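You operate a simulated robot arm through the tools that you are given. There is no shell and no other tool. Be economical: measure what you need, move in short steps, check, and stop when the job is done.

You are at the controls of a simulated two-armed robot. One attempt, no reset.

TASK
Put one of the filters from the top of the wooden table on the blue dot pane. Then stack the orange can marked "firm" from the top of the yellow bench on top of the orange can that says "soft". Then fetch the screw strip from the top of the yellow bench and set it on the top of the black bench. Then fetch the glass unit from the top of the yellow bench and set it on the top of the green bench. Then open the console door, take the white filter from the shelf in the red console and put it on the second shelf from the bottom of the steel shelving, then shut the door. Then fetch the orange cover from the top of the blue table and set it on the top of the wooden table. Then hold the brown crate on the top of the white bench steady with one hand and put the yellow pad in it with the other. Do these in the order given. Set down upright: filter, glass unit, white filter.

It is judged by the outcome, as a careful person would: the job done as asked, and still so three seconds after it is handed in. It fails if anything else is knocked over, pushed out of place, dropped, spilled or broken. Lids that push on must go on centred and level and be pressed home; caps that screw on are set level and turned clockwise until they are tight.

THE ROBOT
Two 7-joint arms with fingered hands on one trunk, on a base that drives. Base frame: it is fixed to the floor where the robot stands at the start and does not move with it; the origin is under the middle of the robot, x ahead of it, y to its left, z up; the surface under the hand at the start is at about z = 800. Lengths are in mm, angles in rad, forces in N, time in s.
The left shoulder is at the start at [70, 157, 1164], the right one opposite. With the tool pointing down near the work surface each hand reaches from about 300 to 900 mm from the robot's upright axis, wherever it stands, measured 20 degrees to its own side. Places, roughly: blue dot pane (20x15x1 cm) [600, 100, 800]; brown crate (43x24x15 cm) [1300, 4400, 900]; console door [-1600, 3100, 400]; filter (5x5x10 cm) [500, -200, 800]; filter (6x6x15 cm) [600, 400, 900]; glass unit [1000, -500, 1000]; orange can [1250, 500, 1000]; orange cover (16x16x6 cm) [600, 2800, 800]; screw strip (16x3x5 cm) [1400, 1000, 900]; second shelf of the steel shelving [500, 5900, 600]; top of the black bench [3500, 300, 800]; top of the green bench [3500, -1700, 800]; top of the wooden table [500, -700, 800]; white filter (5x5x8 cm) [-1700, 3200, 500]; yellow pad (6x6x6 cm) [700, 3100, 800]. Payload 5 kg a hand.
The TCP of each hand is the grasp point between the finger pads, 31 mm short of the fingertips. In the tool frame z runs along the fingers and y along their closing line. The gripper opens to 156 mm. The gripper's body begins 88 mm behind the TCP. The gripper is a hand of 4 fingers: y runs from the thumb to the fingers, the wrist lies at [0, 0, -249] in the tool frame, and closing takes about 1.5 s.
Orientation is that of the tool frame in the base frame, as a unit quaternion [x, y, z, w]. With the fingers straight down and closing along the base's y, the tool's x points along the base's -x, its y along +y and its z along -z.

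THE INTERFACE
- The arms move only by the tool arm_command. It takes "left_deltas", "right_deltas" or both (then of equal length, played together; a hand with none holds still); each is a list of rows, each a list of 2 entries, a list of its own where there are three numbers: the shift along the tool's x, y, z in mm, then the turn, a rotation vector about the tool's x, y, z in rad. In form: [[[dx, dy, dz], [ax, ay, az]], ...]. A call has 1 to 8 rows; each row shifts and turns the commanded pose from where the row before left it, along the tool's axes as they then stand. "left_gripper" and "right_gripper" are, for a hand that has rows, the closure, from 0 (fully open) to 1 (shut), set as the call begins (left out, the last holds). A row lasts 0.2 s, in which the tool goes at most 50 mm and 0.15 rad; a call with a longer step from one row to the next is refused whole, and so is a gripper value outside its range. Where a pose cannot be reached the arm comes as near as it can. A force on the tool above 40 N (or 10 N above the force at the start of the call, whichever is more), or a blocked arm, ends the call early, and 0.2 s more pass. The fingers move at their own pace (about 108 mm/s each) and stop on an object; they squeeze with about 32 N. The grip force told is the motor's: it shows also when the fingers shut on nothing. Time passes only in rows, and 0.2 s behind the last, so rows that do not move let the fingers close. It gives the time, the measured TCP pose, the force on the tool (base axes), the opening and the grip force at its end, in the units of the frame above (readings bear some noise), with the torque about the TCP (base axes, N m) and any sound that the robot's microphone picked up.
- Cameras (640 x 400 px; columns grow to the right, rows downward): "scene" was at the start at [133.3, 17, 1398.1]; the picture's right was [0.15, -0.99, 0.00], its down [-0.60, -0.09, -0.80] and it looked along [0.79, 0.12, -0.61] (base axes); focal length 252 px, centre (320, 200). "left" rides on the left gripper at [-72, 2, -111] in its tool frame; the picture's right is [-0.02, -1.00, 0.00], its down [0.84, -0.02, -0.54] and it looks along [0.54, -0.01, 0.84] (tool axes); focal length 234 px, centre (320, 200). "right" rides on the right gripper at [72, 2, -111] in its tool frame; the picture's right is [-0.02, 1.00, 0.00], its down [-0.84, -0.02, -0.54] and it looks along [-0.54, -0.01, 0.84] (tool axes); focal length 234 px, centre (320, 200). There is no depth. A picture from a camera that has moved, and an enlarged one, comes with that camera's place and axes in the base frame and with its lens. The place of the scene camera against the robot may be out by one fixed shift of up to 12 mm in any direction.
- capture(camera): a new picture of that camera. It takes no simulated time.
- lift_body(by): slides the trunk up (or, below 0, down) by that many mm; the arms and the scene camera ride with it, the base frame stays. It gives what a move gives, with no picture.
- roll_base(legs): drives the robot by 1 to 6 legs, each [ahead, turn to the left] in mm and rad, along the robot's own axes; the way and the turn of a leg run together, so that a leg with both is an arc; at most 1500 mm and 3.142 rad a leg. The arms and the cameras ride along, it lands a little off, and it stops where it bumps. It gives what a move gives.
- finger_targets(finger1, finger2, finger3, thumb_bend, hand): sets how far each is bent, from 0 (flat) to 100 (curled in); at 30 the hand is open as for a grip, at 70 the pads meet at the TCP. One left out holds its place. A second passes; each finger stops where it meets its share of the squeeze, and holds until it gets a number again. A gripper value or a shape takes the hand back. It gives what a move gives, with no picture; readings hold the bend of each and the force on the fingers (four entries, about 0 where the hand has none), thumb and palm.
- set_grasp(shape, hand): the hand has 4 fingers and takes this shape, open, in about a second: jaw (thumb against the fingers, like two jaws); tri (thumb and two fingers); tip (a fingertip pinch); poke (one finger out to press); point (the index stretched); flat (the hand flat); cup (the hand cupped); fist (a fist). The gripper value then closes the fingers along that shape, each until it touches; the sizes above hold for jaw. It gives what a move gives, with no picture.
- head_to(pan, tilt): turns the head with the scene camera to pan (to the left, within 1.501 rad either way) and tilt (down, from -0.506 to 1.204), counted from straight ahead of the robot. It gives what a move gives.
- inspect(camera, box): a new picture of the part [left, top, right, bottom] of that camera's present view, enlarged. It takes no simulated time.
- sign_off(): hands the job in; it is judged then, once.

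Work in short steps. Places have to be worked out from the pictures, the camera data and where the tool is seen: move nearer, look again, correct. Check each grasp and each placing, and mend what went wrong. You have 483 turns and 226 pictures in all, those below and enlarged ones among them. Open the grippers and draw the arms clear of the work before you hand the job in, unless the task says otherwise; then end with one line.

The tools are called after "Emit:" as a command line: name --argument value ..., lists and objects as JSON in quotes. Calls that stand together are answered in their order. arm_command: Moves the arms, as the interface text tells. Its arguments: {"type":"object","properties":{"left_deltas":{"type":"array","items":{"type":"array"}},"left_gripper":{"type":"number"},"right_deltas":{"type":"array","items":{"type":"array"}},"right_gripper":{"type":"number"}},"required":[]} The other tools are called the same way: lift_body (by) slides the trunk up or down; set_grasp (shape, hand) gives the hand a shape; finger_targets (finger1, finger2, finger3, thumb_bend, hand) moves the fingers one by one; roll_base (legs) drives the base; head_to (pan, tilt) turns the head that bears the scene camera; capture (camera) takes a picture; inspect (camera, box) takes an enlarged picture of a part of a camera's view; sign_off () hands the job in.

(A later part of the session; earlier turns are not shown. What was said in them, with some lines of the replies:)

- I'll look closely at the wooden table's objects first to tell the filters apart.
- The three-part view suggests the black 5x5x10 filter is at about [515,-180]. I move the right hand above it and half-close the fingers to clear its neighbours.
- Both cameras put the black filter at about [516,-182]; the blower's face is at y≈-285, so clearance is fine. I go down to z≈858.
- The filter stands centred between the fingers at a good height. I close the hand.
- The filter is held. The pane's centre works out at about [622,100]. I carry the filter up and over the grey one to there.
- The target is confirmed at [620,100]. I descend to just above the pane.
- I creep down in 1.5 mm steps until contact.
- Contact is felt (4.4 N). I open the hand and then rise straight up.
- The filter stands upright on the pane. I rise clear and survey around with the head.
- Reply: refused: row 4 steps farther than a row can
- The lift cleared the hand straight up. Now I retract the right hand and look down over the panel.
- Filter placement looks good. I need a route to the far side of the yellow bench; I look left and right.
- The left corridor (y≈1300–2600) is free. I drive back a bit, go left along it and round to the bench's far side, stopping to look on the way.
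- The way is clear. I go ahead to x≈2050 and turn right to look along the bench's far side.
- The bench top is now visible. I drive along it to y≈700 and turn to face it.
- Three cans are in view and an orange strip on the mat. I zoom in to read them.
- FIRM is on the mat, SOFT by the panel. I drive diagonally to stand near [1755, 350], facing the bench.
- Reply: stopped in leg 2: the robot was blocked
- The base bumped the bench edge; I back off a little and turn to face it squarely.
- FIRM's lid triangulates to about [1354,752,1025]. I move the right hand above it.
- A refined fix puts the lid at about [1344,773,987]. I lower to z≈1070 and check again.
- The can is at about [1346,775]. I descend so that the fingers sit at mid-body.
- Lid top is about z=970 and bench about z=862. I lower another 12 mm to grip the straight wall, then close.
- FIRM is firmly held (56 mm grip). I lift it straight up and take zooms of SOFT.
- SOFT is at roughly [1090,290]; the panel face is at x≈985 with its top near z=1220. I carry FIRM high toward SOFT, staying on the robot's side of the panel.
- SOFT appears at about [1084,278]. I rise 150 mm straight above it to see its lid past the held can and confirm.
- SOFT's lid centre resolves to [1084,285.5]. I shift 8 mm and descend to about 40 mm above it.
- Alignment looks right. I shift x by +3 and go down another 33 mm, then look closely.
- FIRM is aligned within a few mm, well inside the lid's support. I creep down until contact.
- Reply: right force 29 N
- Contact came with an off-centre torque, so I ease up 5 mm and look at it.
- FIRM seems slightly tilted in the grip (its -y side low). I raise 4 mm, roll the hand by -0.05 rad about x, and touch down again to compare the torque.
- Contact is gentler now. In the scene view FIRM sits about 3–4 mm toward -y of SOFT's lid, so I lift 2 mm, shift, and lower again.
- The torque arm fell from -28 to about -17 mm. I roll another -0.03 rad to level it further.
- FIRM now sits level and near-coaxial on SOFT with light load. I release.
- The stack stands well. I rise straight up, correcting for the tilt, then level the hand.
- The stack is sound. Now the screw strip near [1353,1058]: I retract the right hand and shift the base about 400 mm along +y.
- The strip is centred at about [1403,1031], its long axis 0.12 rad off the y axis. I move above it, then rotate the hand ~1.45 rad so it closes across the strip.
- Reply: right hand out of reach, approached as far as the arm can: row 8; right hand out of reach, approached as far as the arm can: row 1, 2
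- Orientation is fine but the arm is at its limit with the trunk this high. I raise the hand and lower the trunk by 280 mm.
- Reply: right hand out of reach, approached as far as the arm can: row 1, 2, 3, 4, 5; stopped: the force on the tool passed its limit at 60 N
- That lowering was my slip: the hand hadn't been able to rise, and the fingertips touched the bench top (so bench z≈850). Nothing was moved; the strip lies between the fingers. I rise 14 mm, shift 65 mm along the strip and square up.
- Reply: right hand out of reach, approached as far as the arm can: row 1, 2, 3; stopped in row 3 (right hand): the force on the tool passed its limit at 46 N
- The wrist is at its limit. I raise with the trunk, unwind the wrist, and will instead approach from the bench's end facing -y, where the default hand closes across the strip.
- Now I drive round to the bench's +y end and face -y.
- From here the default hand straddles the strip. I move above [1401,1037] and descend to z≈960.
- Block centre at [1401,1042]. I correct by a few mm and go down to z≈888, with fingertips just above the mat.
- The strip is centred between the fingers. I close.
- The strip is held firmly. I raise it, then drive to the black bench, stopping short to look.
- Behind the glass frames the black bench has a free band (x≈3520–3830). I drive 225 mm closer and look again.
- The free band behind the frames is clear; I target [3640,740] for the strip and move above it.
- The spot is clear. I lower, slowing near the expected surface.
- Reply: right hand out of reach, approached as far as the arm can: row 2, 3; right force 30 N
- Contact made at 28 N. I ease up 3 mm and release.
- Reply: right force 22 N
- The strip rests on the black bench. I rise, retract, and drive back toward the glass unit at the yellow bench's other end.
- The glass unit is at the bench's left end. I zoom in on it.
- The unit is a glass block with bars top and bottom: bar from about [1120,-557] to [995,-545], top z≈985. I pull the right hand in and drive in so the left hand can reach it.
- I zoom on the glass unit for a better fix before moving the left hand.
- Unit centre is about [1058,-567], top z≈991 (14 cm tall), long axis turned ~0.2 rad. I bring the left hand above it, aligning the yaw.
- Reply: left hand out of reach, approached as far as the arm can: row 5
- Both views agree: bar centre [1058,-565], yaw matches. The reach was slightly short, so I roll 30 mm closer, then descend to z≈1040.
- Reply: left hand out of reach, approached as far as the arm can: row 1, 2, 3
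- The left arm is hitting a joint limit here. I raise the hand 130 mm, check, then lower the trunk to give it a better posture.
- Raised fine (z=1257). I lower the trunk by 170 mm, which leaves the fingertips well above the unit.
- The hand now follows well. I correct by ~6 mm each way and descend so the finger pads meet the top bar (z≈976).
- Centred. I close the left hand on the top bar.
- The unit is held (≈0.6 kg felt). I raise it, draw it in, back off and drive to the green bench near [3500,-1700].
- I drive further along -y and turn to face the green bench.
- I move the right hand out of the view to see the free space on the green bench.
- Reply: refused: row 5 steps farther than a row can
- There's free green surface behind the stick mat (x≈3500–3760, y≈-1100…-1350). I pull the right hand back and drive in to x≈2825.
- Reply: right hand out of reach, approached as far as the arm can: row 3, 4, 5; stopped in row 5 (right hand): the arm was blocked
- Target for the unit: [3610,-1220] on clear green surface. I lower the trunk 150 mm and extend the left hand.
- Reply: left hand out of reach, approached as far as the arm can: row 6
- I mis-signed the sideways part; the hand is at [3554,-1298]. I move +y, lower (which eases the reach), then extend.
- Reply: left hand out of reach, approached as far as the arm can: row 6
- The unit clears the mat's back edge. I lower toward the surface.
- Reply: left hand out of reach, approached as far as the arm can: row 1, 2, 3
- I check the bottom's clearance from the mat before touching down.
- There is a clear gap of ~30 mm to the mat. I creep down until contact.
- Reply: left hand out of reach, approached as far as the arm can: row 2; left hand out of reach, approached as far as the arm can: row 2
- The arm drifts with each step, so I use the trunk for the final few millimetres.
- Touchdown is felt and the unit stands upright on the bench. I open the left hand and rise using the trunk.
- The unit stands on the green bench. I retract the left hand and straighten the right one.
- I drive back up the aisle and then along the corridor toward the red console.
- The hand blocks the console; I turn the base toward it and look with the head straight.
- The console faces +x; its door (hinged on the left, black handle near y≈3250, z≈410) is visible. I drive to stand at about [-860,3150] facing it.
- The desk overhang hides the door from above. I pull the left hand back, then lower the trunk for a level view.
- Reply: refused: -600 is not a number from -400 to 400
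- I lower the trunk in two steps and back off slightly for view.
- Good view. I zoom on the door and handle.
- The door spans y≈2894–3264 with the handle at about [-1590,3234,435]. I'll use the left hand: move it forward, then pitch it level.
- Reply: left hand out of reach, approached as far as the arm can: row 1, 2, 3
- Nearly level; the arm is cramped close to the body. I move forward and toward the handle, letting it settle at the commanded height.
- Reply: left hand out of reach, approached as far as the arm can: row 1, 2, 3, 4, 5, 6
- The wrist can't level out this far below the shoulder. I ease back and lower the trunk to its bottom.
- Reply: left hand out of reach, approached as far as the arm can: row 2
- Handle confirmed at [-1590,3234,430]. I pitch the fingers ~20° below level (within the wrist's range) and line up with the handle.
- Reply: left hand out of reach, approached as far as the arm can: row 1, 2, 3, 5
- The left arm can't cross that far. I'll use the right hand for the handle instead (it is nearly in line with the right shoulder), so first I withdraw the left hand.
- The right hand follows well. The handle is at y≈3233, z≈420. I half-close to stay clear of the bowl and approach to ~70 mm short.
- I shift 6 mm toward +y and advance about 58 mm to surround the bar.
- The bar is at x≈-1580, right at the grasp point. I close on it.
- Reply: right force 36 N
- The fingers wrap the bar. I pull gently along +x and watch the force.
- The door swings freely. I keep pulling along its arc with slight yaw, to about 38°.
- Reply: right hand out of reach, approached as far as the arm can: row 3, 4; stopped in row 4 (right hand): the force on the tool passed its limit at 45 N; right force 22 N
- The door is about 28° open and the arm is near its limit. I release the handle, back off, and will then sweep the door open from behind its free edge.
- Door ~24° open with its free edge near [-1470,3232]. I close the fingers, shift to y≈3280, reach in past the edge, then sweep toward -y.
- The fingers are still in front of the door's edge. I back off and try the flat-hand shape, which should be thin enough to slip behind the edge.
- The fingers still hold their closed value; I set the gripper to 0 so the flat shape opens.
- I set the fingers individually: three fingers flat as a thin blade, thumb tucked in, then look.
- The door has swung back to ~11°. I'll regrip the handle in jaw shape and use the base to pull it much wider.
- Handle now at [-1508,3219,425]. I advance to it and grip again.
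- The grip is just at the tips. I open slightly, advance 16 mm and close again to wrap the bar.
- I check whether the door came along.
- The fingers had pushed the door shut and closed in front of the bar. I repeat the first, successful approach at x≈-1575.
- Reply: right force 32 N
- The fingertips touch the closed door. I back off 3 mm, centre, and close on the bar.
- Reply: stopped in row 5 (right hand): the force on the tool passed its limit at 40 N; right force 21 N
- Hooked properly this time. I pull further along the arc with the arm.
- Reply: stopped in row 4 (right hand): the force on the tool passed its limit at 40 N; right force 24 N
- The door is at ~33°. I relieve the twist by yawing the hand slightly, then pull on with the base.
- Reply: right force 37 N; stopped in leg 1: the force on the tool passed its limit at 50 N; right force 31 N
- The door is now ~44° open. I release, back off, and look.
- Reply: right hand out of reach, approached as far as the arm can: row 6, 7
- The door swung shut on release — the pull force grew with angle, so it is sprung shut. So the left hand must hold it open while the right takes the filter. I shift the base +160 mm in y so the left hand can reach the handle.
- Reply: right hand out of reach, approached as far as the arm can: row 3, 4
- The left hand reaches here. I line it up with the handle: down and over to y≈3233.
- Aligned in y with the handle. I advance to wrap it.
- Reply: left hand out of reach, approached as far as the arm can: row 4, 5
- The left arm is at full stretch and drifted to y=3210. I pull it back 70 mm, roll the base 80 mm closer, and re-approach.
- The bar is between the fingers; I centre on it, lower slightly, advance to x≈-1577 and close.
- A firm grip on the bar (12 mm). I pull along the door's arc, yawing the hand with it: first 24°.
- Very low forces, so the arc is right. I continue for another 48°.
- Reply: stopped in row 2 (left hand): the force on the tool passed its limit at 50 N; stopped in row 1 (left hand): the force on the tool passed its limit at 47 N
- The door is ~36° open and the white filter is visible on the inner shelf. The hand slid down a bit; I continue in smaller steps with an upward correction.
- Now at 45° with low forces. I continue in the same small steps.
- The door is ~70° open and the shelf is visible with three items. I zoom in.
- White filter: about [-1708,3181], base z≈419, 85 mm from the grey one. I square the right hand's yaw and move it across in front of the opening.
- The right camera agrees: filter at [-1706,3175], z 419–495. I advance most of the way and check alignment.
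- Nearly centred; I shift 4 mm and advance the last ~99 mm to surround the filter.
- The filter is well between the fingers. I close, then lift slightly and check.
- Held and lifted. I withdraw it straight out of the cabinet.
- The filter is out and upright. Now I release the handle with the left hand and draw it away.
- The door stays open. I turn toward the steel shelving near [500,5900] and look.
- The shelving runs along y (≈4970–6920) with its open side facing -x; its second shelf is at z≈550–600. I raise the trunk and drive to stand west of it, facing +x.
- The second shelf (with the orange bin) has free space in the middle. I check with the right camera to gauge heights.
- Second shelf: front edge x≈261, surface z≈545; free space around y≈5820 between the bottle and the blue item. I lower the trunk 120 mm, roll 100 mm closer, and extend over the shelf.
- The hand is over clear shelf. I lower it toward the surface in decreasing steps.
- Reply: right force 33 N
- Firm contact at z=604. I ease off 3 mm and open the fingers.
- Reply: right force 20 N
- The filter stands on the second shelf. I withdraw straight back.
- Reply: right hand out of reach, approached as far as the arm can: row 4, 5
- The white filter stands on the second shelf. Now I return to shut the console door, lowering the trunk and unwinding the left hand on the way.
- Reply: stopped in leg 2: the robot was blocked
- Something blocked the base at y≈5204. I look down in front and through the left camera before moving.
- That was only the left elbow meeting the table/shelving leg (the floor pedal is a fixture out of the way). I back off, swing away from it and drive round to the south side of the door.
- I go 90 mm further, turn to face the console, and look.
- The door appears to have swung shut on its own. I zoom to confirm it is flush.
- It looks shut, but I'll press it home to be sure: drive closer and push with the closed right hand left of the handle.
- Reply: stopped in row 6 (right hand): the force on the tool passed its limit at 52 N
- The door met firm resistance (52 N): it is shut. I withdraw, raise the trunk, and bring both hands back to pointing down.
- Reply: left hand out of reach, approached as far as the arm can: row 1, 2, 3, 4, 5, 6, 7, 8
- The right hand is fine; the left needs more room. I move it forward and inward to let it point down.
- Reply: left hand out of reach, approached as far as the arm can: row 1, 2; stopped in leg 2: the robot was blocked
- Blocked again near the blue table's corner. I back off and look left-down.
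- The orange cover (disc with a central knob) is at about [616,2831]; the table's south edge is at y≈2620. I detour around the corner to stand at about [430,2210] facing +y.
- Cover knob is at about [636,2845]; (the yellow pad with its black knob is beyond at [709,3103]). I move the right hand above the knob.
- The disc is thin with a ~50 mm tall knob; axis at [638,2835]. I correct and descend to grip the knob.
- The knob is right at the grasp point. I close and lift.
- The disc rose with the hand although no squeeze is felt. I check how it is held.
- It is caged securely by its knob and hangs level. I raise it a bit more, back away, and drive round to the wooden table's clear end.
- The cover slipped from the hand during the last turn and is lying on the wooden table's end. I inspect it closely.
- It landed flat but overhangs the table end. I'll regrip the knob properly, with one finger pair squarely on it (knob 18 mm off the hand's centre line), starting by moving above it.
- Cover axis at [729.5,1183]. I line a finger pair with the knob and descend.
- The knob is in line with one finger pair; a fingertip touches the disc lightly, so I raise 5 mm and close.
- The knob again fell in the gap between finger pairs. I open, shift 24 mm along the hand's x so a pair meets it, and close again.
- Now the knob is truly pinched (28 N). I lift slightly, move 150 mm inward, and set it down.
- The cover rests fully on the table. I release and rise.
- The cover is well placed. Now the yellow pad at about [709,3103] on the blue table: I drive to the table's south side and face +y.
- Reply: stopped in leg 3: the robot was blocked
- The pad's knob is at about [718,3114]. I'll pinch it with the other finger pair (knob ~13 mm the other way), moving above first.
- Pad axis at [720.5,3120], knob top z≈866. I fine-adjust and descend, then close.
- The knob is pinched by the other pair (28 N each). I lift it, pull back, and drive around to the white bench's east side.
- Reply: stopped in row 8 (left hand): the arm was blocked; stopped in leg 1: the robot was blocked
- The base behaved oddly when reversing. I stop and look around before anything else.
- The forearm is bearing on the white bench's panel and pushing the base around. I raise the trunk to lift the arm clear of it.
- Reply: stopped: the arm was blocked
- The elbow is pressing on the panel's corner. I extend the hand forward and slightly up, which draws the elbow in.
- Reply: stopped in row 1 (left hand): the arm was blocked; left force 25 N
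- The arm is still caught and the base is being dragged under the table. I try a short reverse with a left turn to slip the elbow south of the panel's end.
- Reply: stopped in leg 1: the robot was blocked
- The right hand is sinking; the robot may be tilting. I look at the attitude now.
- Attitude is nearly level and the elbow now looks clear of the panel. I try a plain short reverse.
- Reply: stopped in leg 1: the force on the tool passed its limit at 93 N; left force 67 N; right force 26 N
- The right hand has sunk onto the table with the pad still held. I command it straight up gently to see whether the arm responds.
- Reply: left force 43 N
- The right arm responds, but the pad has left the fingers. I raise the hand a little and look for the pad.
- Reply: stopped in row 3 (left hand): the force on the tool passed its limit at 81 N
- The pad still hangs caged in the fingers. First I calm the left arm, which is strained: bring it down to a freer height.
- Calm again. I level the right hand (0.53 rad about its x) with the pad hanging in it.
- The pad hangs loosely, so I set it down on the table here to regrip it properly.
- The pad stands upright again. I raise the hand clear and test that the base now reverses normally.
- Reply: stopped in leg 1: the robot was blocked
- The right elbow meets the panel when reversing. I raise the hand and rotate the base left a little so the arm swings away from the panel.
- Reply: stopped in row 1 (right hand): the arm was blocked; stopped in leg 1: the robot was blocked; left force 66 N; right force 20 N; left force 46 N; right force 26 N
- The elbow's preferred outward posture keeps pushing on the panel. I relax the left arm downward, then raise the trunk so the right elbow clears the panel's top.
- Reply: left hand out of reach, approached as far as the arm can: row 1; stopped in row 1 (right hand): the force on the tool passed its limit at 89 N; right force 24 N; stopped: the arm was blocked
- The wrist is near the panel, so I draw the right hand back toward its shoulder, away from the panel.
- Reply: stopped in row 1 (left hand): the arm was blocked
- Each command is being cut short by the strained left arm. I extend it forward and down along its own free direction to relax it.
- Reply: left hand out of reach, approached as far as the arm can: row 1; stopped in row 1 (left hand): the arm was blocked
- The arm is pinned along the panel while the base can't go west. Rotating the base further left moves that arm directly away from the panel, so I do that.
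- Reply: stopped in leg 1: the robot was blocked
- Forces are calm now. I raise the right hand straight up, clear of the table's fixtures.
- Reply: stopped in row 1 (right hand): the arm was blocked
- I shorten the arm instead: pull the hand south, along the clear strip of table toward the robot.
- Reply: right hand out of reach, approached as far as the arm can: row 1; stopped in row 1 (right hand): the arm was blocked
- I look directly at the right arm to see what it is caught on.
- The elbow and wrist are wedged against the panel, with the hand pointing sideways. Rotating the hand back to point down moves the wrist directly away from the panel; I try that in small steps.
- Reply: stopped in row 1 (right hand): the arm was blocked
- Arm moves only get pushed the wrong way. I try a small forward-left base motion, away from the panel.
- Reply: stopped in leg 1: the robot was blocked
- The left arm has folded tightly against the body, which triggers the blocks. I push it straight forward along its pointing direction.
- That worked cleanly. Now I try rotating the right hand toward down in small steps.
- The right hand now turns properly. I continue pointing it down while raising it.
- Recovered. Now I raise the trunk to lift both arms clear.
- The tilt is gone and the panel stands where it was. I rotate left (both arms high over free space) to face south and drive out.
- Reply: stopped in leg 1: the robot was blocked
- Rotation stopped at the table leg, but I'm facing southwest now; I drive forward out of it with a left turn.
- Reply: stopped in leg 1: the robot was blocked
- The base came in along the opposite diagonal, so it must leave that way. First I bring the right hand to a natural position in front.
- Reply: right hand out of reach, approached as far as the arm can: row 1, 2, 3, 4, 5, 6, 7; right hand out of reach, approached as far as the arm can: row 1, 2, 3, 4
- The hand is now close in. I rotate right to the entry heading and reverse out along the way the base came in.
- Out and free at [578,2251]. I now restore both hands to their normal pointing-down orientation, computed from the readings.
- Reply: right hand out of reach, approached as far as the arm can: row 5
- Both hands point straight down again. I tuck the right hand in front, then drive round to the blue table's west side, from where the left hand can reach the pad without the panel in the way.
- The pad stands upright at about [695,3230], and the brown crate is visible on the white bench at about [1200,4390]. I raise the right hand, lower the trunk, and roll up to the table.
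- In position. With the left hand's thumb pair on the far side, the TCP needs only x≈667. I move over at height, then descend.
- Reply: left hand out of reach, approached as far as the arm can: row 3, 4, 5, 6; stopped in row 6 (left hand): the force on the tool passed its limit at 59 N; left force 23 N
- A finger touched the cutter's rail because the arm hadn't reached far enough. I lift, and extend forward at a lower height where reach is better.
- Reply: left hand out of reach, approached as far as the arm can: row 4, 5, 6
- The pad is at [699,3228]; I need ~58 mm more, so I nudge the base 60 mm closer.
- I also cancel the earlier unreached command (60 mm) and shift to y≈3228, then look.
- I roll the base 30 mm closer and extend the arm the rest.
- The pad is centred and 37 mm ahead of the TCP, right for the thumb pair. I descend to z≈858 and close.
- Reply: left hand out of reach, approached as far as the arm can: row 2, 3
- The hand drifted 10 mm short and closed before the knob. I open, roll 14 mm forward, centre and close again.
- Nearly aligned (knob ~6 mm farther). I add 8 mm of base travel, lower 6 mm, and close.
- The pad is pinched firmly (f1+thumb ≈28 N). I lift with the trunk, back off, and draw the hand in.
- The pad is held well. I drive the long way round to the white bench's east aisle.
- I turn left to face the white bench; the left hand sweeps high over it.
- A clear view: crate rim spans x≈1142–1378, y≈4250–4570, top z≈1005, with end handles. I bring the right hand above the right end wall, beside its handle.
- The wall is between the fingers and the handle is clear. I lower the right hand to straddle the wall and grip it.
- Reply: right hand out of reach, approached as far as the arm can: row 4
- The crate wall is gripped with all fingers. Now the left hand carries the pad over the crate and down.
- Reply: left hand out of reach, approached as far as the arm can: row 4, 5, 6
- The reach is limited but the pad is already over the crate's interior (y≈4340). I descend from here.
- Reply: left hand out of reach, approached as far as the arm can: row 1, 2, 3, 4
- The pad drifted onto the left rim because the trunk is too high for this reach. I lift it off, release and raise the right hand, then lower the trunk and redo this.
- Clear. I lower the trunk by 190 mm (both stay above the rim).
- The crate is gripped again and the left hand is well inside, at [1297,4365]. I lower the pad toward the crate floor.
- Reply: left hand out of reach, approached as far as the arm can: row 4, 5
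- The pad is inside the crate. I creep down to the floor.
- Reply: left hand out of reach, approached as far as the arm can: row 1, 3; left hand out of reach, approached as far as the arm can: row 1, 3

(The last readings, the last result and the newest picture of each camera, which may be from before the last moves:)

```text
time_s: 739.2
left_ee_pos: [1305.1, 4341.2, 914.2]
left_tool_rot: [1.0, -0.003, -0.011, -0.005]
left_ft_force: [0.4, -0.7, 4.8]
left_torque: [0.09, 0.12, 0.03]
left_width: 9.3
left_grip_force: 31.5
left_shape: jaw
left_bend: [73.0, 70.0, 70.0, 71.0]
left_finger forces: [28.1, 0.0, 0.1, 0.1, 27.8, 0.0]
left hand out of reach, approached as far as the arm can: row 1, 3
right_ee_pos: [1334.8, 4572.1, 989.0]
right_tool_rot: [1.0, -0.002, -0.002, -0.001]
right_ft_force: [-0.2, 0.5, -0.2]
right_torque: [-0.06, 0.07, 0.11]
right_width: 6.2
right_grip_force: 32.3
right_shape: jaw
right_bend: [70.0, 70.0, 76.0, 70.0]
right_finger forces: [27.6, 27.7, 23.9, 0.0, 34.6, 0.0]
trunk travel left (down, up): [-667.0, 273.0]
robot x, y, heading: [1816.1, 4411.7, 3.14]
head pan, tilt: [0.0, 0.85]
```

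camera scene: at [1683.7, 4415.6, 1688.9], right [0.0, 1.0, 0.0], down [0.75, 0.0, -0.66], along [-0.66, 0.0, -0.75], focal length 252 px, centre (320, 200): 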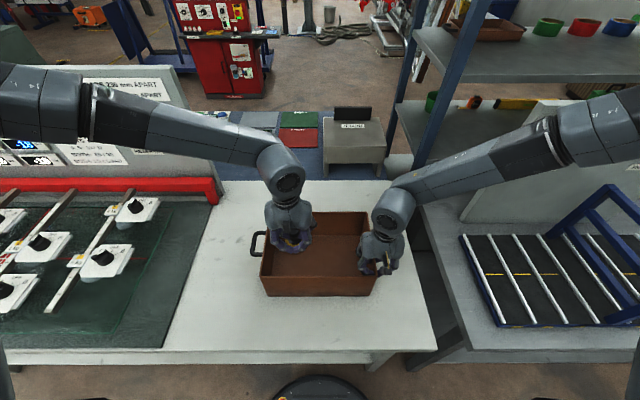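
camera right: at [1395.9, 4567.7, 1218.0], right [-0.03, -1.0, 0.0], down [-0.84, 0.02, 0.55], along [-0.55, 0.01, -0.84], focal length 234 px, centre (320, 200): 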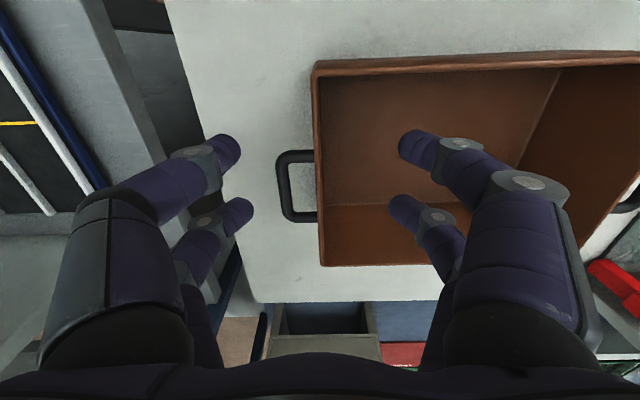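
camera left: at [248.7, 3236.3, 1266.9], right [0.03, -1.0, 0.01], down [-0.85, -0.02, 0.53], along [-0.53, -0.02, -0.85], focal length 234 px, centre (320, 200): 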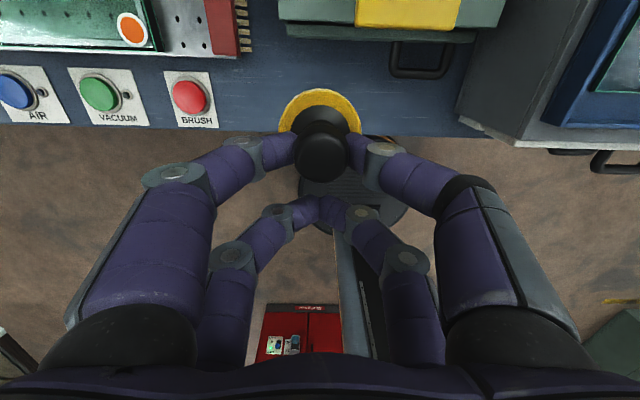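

Contact with the crate floor (4.8 N). I open the left hand while the right keeps holding the crate, then raise the left.

Emit:
arm_command --left_deltas '[[[0, 0, 0], [0, 0, 0]], [[0, 0, 0], [0, 0, 0]], [[0, 0, 0], [0, 0, 0]], [[0, 0, 0], [0, 0, 0]], [[0, 0, -15], [0, 0, 0]], [[0, 0, -30], [0, 0, 0]], [[0, 0, -40], [0, 0, 0]], [[0, 0, -40], [0, 0, 0]]]' --left_gripper 0.5

Emit:
arm_command --left_deltas '[[[0, 0, -40], [0, 0, 0]], [[0, 0, -40], [0, 0, 0]], [[0, 10, -40], [0, 0, 0]], [[0, 20, -40], [0, 0, 0]]]'

Emit:
inspect --camera "scene" --box '[230, 110, 420, 250]'

```text
time_s: 741.0
left_ee_pos: [1310.4, 4340.9, 1038.9]
left_tool_rot: [1.0, -0.002, -0.009, -0.004]
left_ft_force: [-0.4, 1.0, 0.5]
left_torque: [0.0, 0.0, 0.04]
left_width: 77.6
left_grip_force: 0.1
left_shape: jaw
left_bend: [73.0, 73.0, 73.0, 70.0]
left_finger forces: [0.0, 0.0, 0.1, 0.0, 0.0, 0.0]
right_ee_pos: [1336.6, 4572.1, 989.9]
right_tool_rot: [1.0, -0.001, -0.004, 0.0]
right_ft_force: [0.7, 0.4, -0.2]
right_torque: [-0.01, -0.01, 0.06]
right_width: 6.4
right_grip_force: 31.8
right_shape: jaw
right_bend: [70.0, 70.0, 76.0, 70.0]
right_finger forces: [28.0, 27.4, 24.9, 0.0, 34.4, 0.0]
trunk travel left (down, up): [-667.0, 273.0]
robot x, y, heading: [1816.4, 4410.7, 3.14]
head pan, tilt: [0.0, 0.85]
```

```text
time_s: 742.0
left_ee_pos: [1312.7, 4309.7, 1198.0]
left_tool_rot: [1.0, -0.003, -0.009, -0.004]
left_ft_force: [0.0, 0.5, 0.0]
left_torque: [0.06, 0.04, -0.03]
left_width: 77.8
left_grip_force: 0.1
left_shape: jaw
left_bend: [73.0, 73.0, 73.0, 70.0]
left_finger forces: [0.0, 0.1, 0.0, 0.0, 0.0, 0.0]
right_ee_pos: [1335.9, 4571.4, 990.3]
right_tool_rot: [1.0, -0.002, -0.003, -0.001]
right_ft_force: [0.9, 1.2, -0.5]
right_torque: [0.01, 0.07, -0.02]
right_width: 6.2
right_grip_force: 32.1
right_shape: jaw
right_bend: [70.0, 70.0, 76.0, 70.0]
right_finger forces: [28.3, 27.4, 27.1, 0.0, 34.6, 0.0]
trunk travel left (down, up): [-667.0, 273.0]
robot x, y, heading: [1819.3, 4410.1, 3.143]
head pan, tilt: [0.0, 0.85]
```

```text
2.86 times, centred on (325, 180) of scene
camera zoom: at [1685.8, 4413.1, 1499.0], right [0.0, 1.0, 0.0], down [0.75, 0.0, -0.66], along [-0.66, 0.0, -0.75], focal length 720 px, centre (306, 257)
```

zoom: 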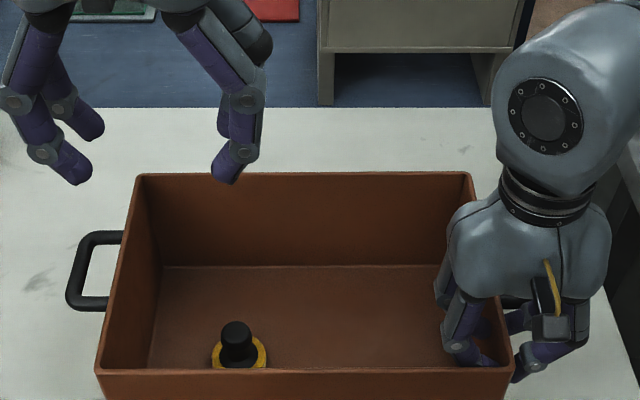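

The pad stands upright in the crate. Now I release the right hand, raise it straight up, and draw both arms clear.

Emit:
arm_command --right_deltas '[[[0, 0, 0], [0, 0, 0]], [[0, 0, 0], [0, 0, 0]], [[0, 0, 0], [0, 0, 0]], [[0, 0, 0], [0, 0, 0]], [[0, 0, 0], [0, 0, 0]], [[0, 0, -40], [0, 0, 0]], [[0, 0, -45], [0, 0, 0]], [[0, 0, -45], [0, 0, 0]]]' --right_gripper 0.4

Emit:
arm_command --right_deltas '[[[0, 0, -45], [0, 0, 0]], [[20, 0, -40], [0, 0, 0]], [[30, 0, -20], [0, 0, 0]], [[0, 0, 0], [0, 0, 0]]]' --left_deltas '[[[20, 10, -30], [0, 0, 0]], [[20, 10, -20], [0, 0, 0]], [[20, 10, 0], [0, 0, 0]], [[0, 0, 0], [0, 0, 0]]]' --left_gripper 0 --right_gripper 0

Emit:
roll_base --legs '[[-250, 0]]'

Emit:
capture --camera "scene"

```text
time_s: 743.8
left_ee_pos: [1311.7, 4311.7, 1198.2]
left_tool_rot: [1.0, -0.002, -0.009, -0.004]
left_ft_force: [-0.1, -0.3, 0.4]
left_torque: [0.02, -0.03, 0.03]
left_width: 77.5
left_grip_force: 0.0
left_shape: jaw
left_bend: [73.0, 73.0, 73.0, 70.0]
left_finger forces: [0.0, 0.1, 0.0, 0.0, 0.1, 0.0]
right_ee_pos: [1335.2, 4572.6, 1122.0]
right_tool_rot: [1.0, -0.001, -0.003, 0.0]
right_ft_force: [0.6, -0.1, -0.3]
right_torque: [-0.01, 0.0, 0.02]
right_width: 93.1
right_grip_force: 0.0
right_shape: jaw
right_bend: [32.0, 32.0, 32.0, 70.0]
right_finger forces: [0.0, 0.0, 0.1, 0.0, 0.0, 0.0]
trunk travel left (down, up): [-667.0, 273.0]
robot x, y, heading: [1813.5, 4408.8, 3.137]
head pan, tilt: [0.0, 0.85]
```

```text
time_s: 744.8
left_ee_pos: [1369.8, 4279.0, 1246.8]
left_tool_rot: [1.0, -0.003, -0.009, -0.004]
left_ft_force: [-0.3, -0.2, 0.0]
left_torque: [0.0, -0.01, -0.02]
left_width: 155.9
left_grip_force: 0.0
left_shape: jaw
left_bend: [30.0, 30.0, 30.0, 30.0]
left_finger forces: [0.0, 0.1, 0.0, 0.0, 0.0, 0.0]
right_ee_pos: [1382.9, 4572.4, 1226.4]
right_tool_rot: [1.0, -0.001, -0.002, 0.0]
right_ft_force: [-0.1, 0.1, -0.4]
right_torque: [-0.01, -0.01, 0.0]
right_width: 155.7
right_grip_force: 0.0
right_shape: jaw
right_bend: [30.0, 30.0, 30.0, 30.0]
right_finger forces: [0.1, 0.0, 0.0, 0.1, 0.0, 0.1]
trunk travel left (down, up): [-667.0, 273.0]
robot x, y, heading: [1815.0, 4407.9, 3.14]
head pan, tilt: [0.0, 0.85]
```

```text
time_s: 746.6
left_ee_pos: [1621.5, 4276.9, 1248.1]
left_tool_rot: [1.0, 0.0, -0.008, -0.004]
left_ft_force: [-0.5, -0.2, -0.2]
left_torque: [0.03, -0.01, 0.03]
left_width: 156.0
left_grip_force: 0.0
left_shape: jaw
left_bend: [30.0, 30.0, 30.0, 30.0]
left_finger forces: [0.0, 0.0, 0.0, 0.1, 0.1, 0.0]
right_ee_pos: [1633.1, 4570.5, 1225.3]
right_tool_rot: [1.0, 0.002, -0.001, 0.0]
right_ft_force: [0.0, -1.1, 0.1]
right_torque: [0.01, -0.01, -0.01]
right_width: 156.0
right_grip_force: 0.0
right_shape: jaw
right_bend: [30.0, 30.0, 30.0, 30.0]
right_finger forces: [0.0, 0.0, 0.0, 0.0, 0.0, 0.0]
trunk travel left (down, up): [-667.0, 273.0]
robot x, y, heading: [2066.1, 4409.7, -3.144]
head pan, tilt: [0.0, 0.85]
```

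```text
4 pictures are left
camera scene: at [1933.3, 4413.6, 1498.8], right [0.0, 1.0, 0.0], down [0.75, 0.0, -0.66], along [-0.66, 0.0, -0.75], focal length 252 px, centre (320, 200)
```

scene: 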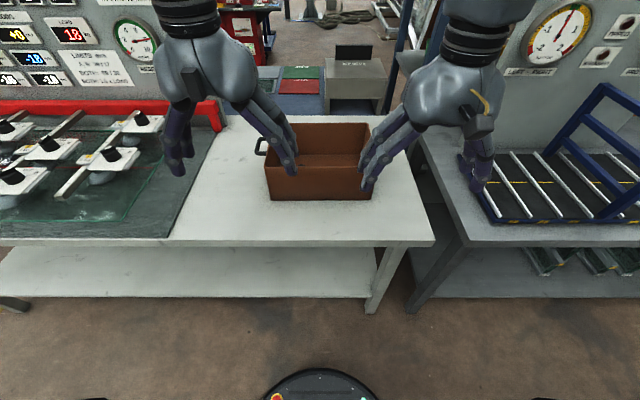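

Everything is in place, the grippers are open, and the arms are clear of the work, so I hand the job in.

Emit:
sign_off

```text
The job is handed in.
```

I carried out all seven tasks in the order given and handed the job in, but not cleanly. The orange cover slipped from the hand on the way. It landed flat, overhanging the end of the wooden table, and I regripped it and set it fully on the table. My right arm wedged against the white bench's grey panel while I fetched the yellow pad; from what I could see, nothing shifted, and the pad went into the crate upright. The console door swung shut on its own while I was at the shelving, and I then pressed it home.
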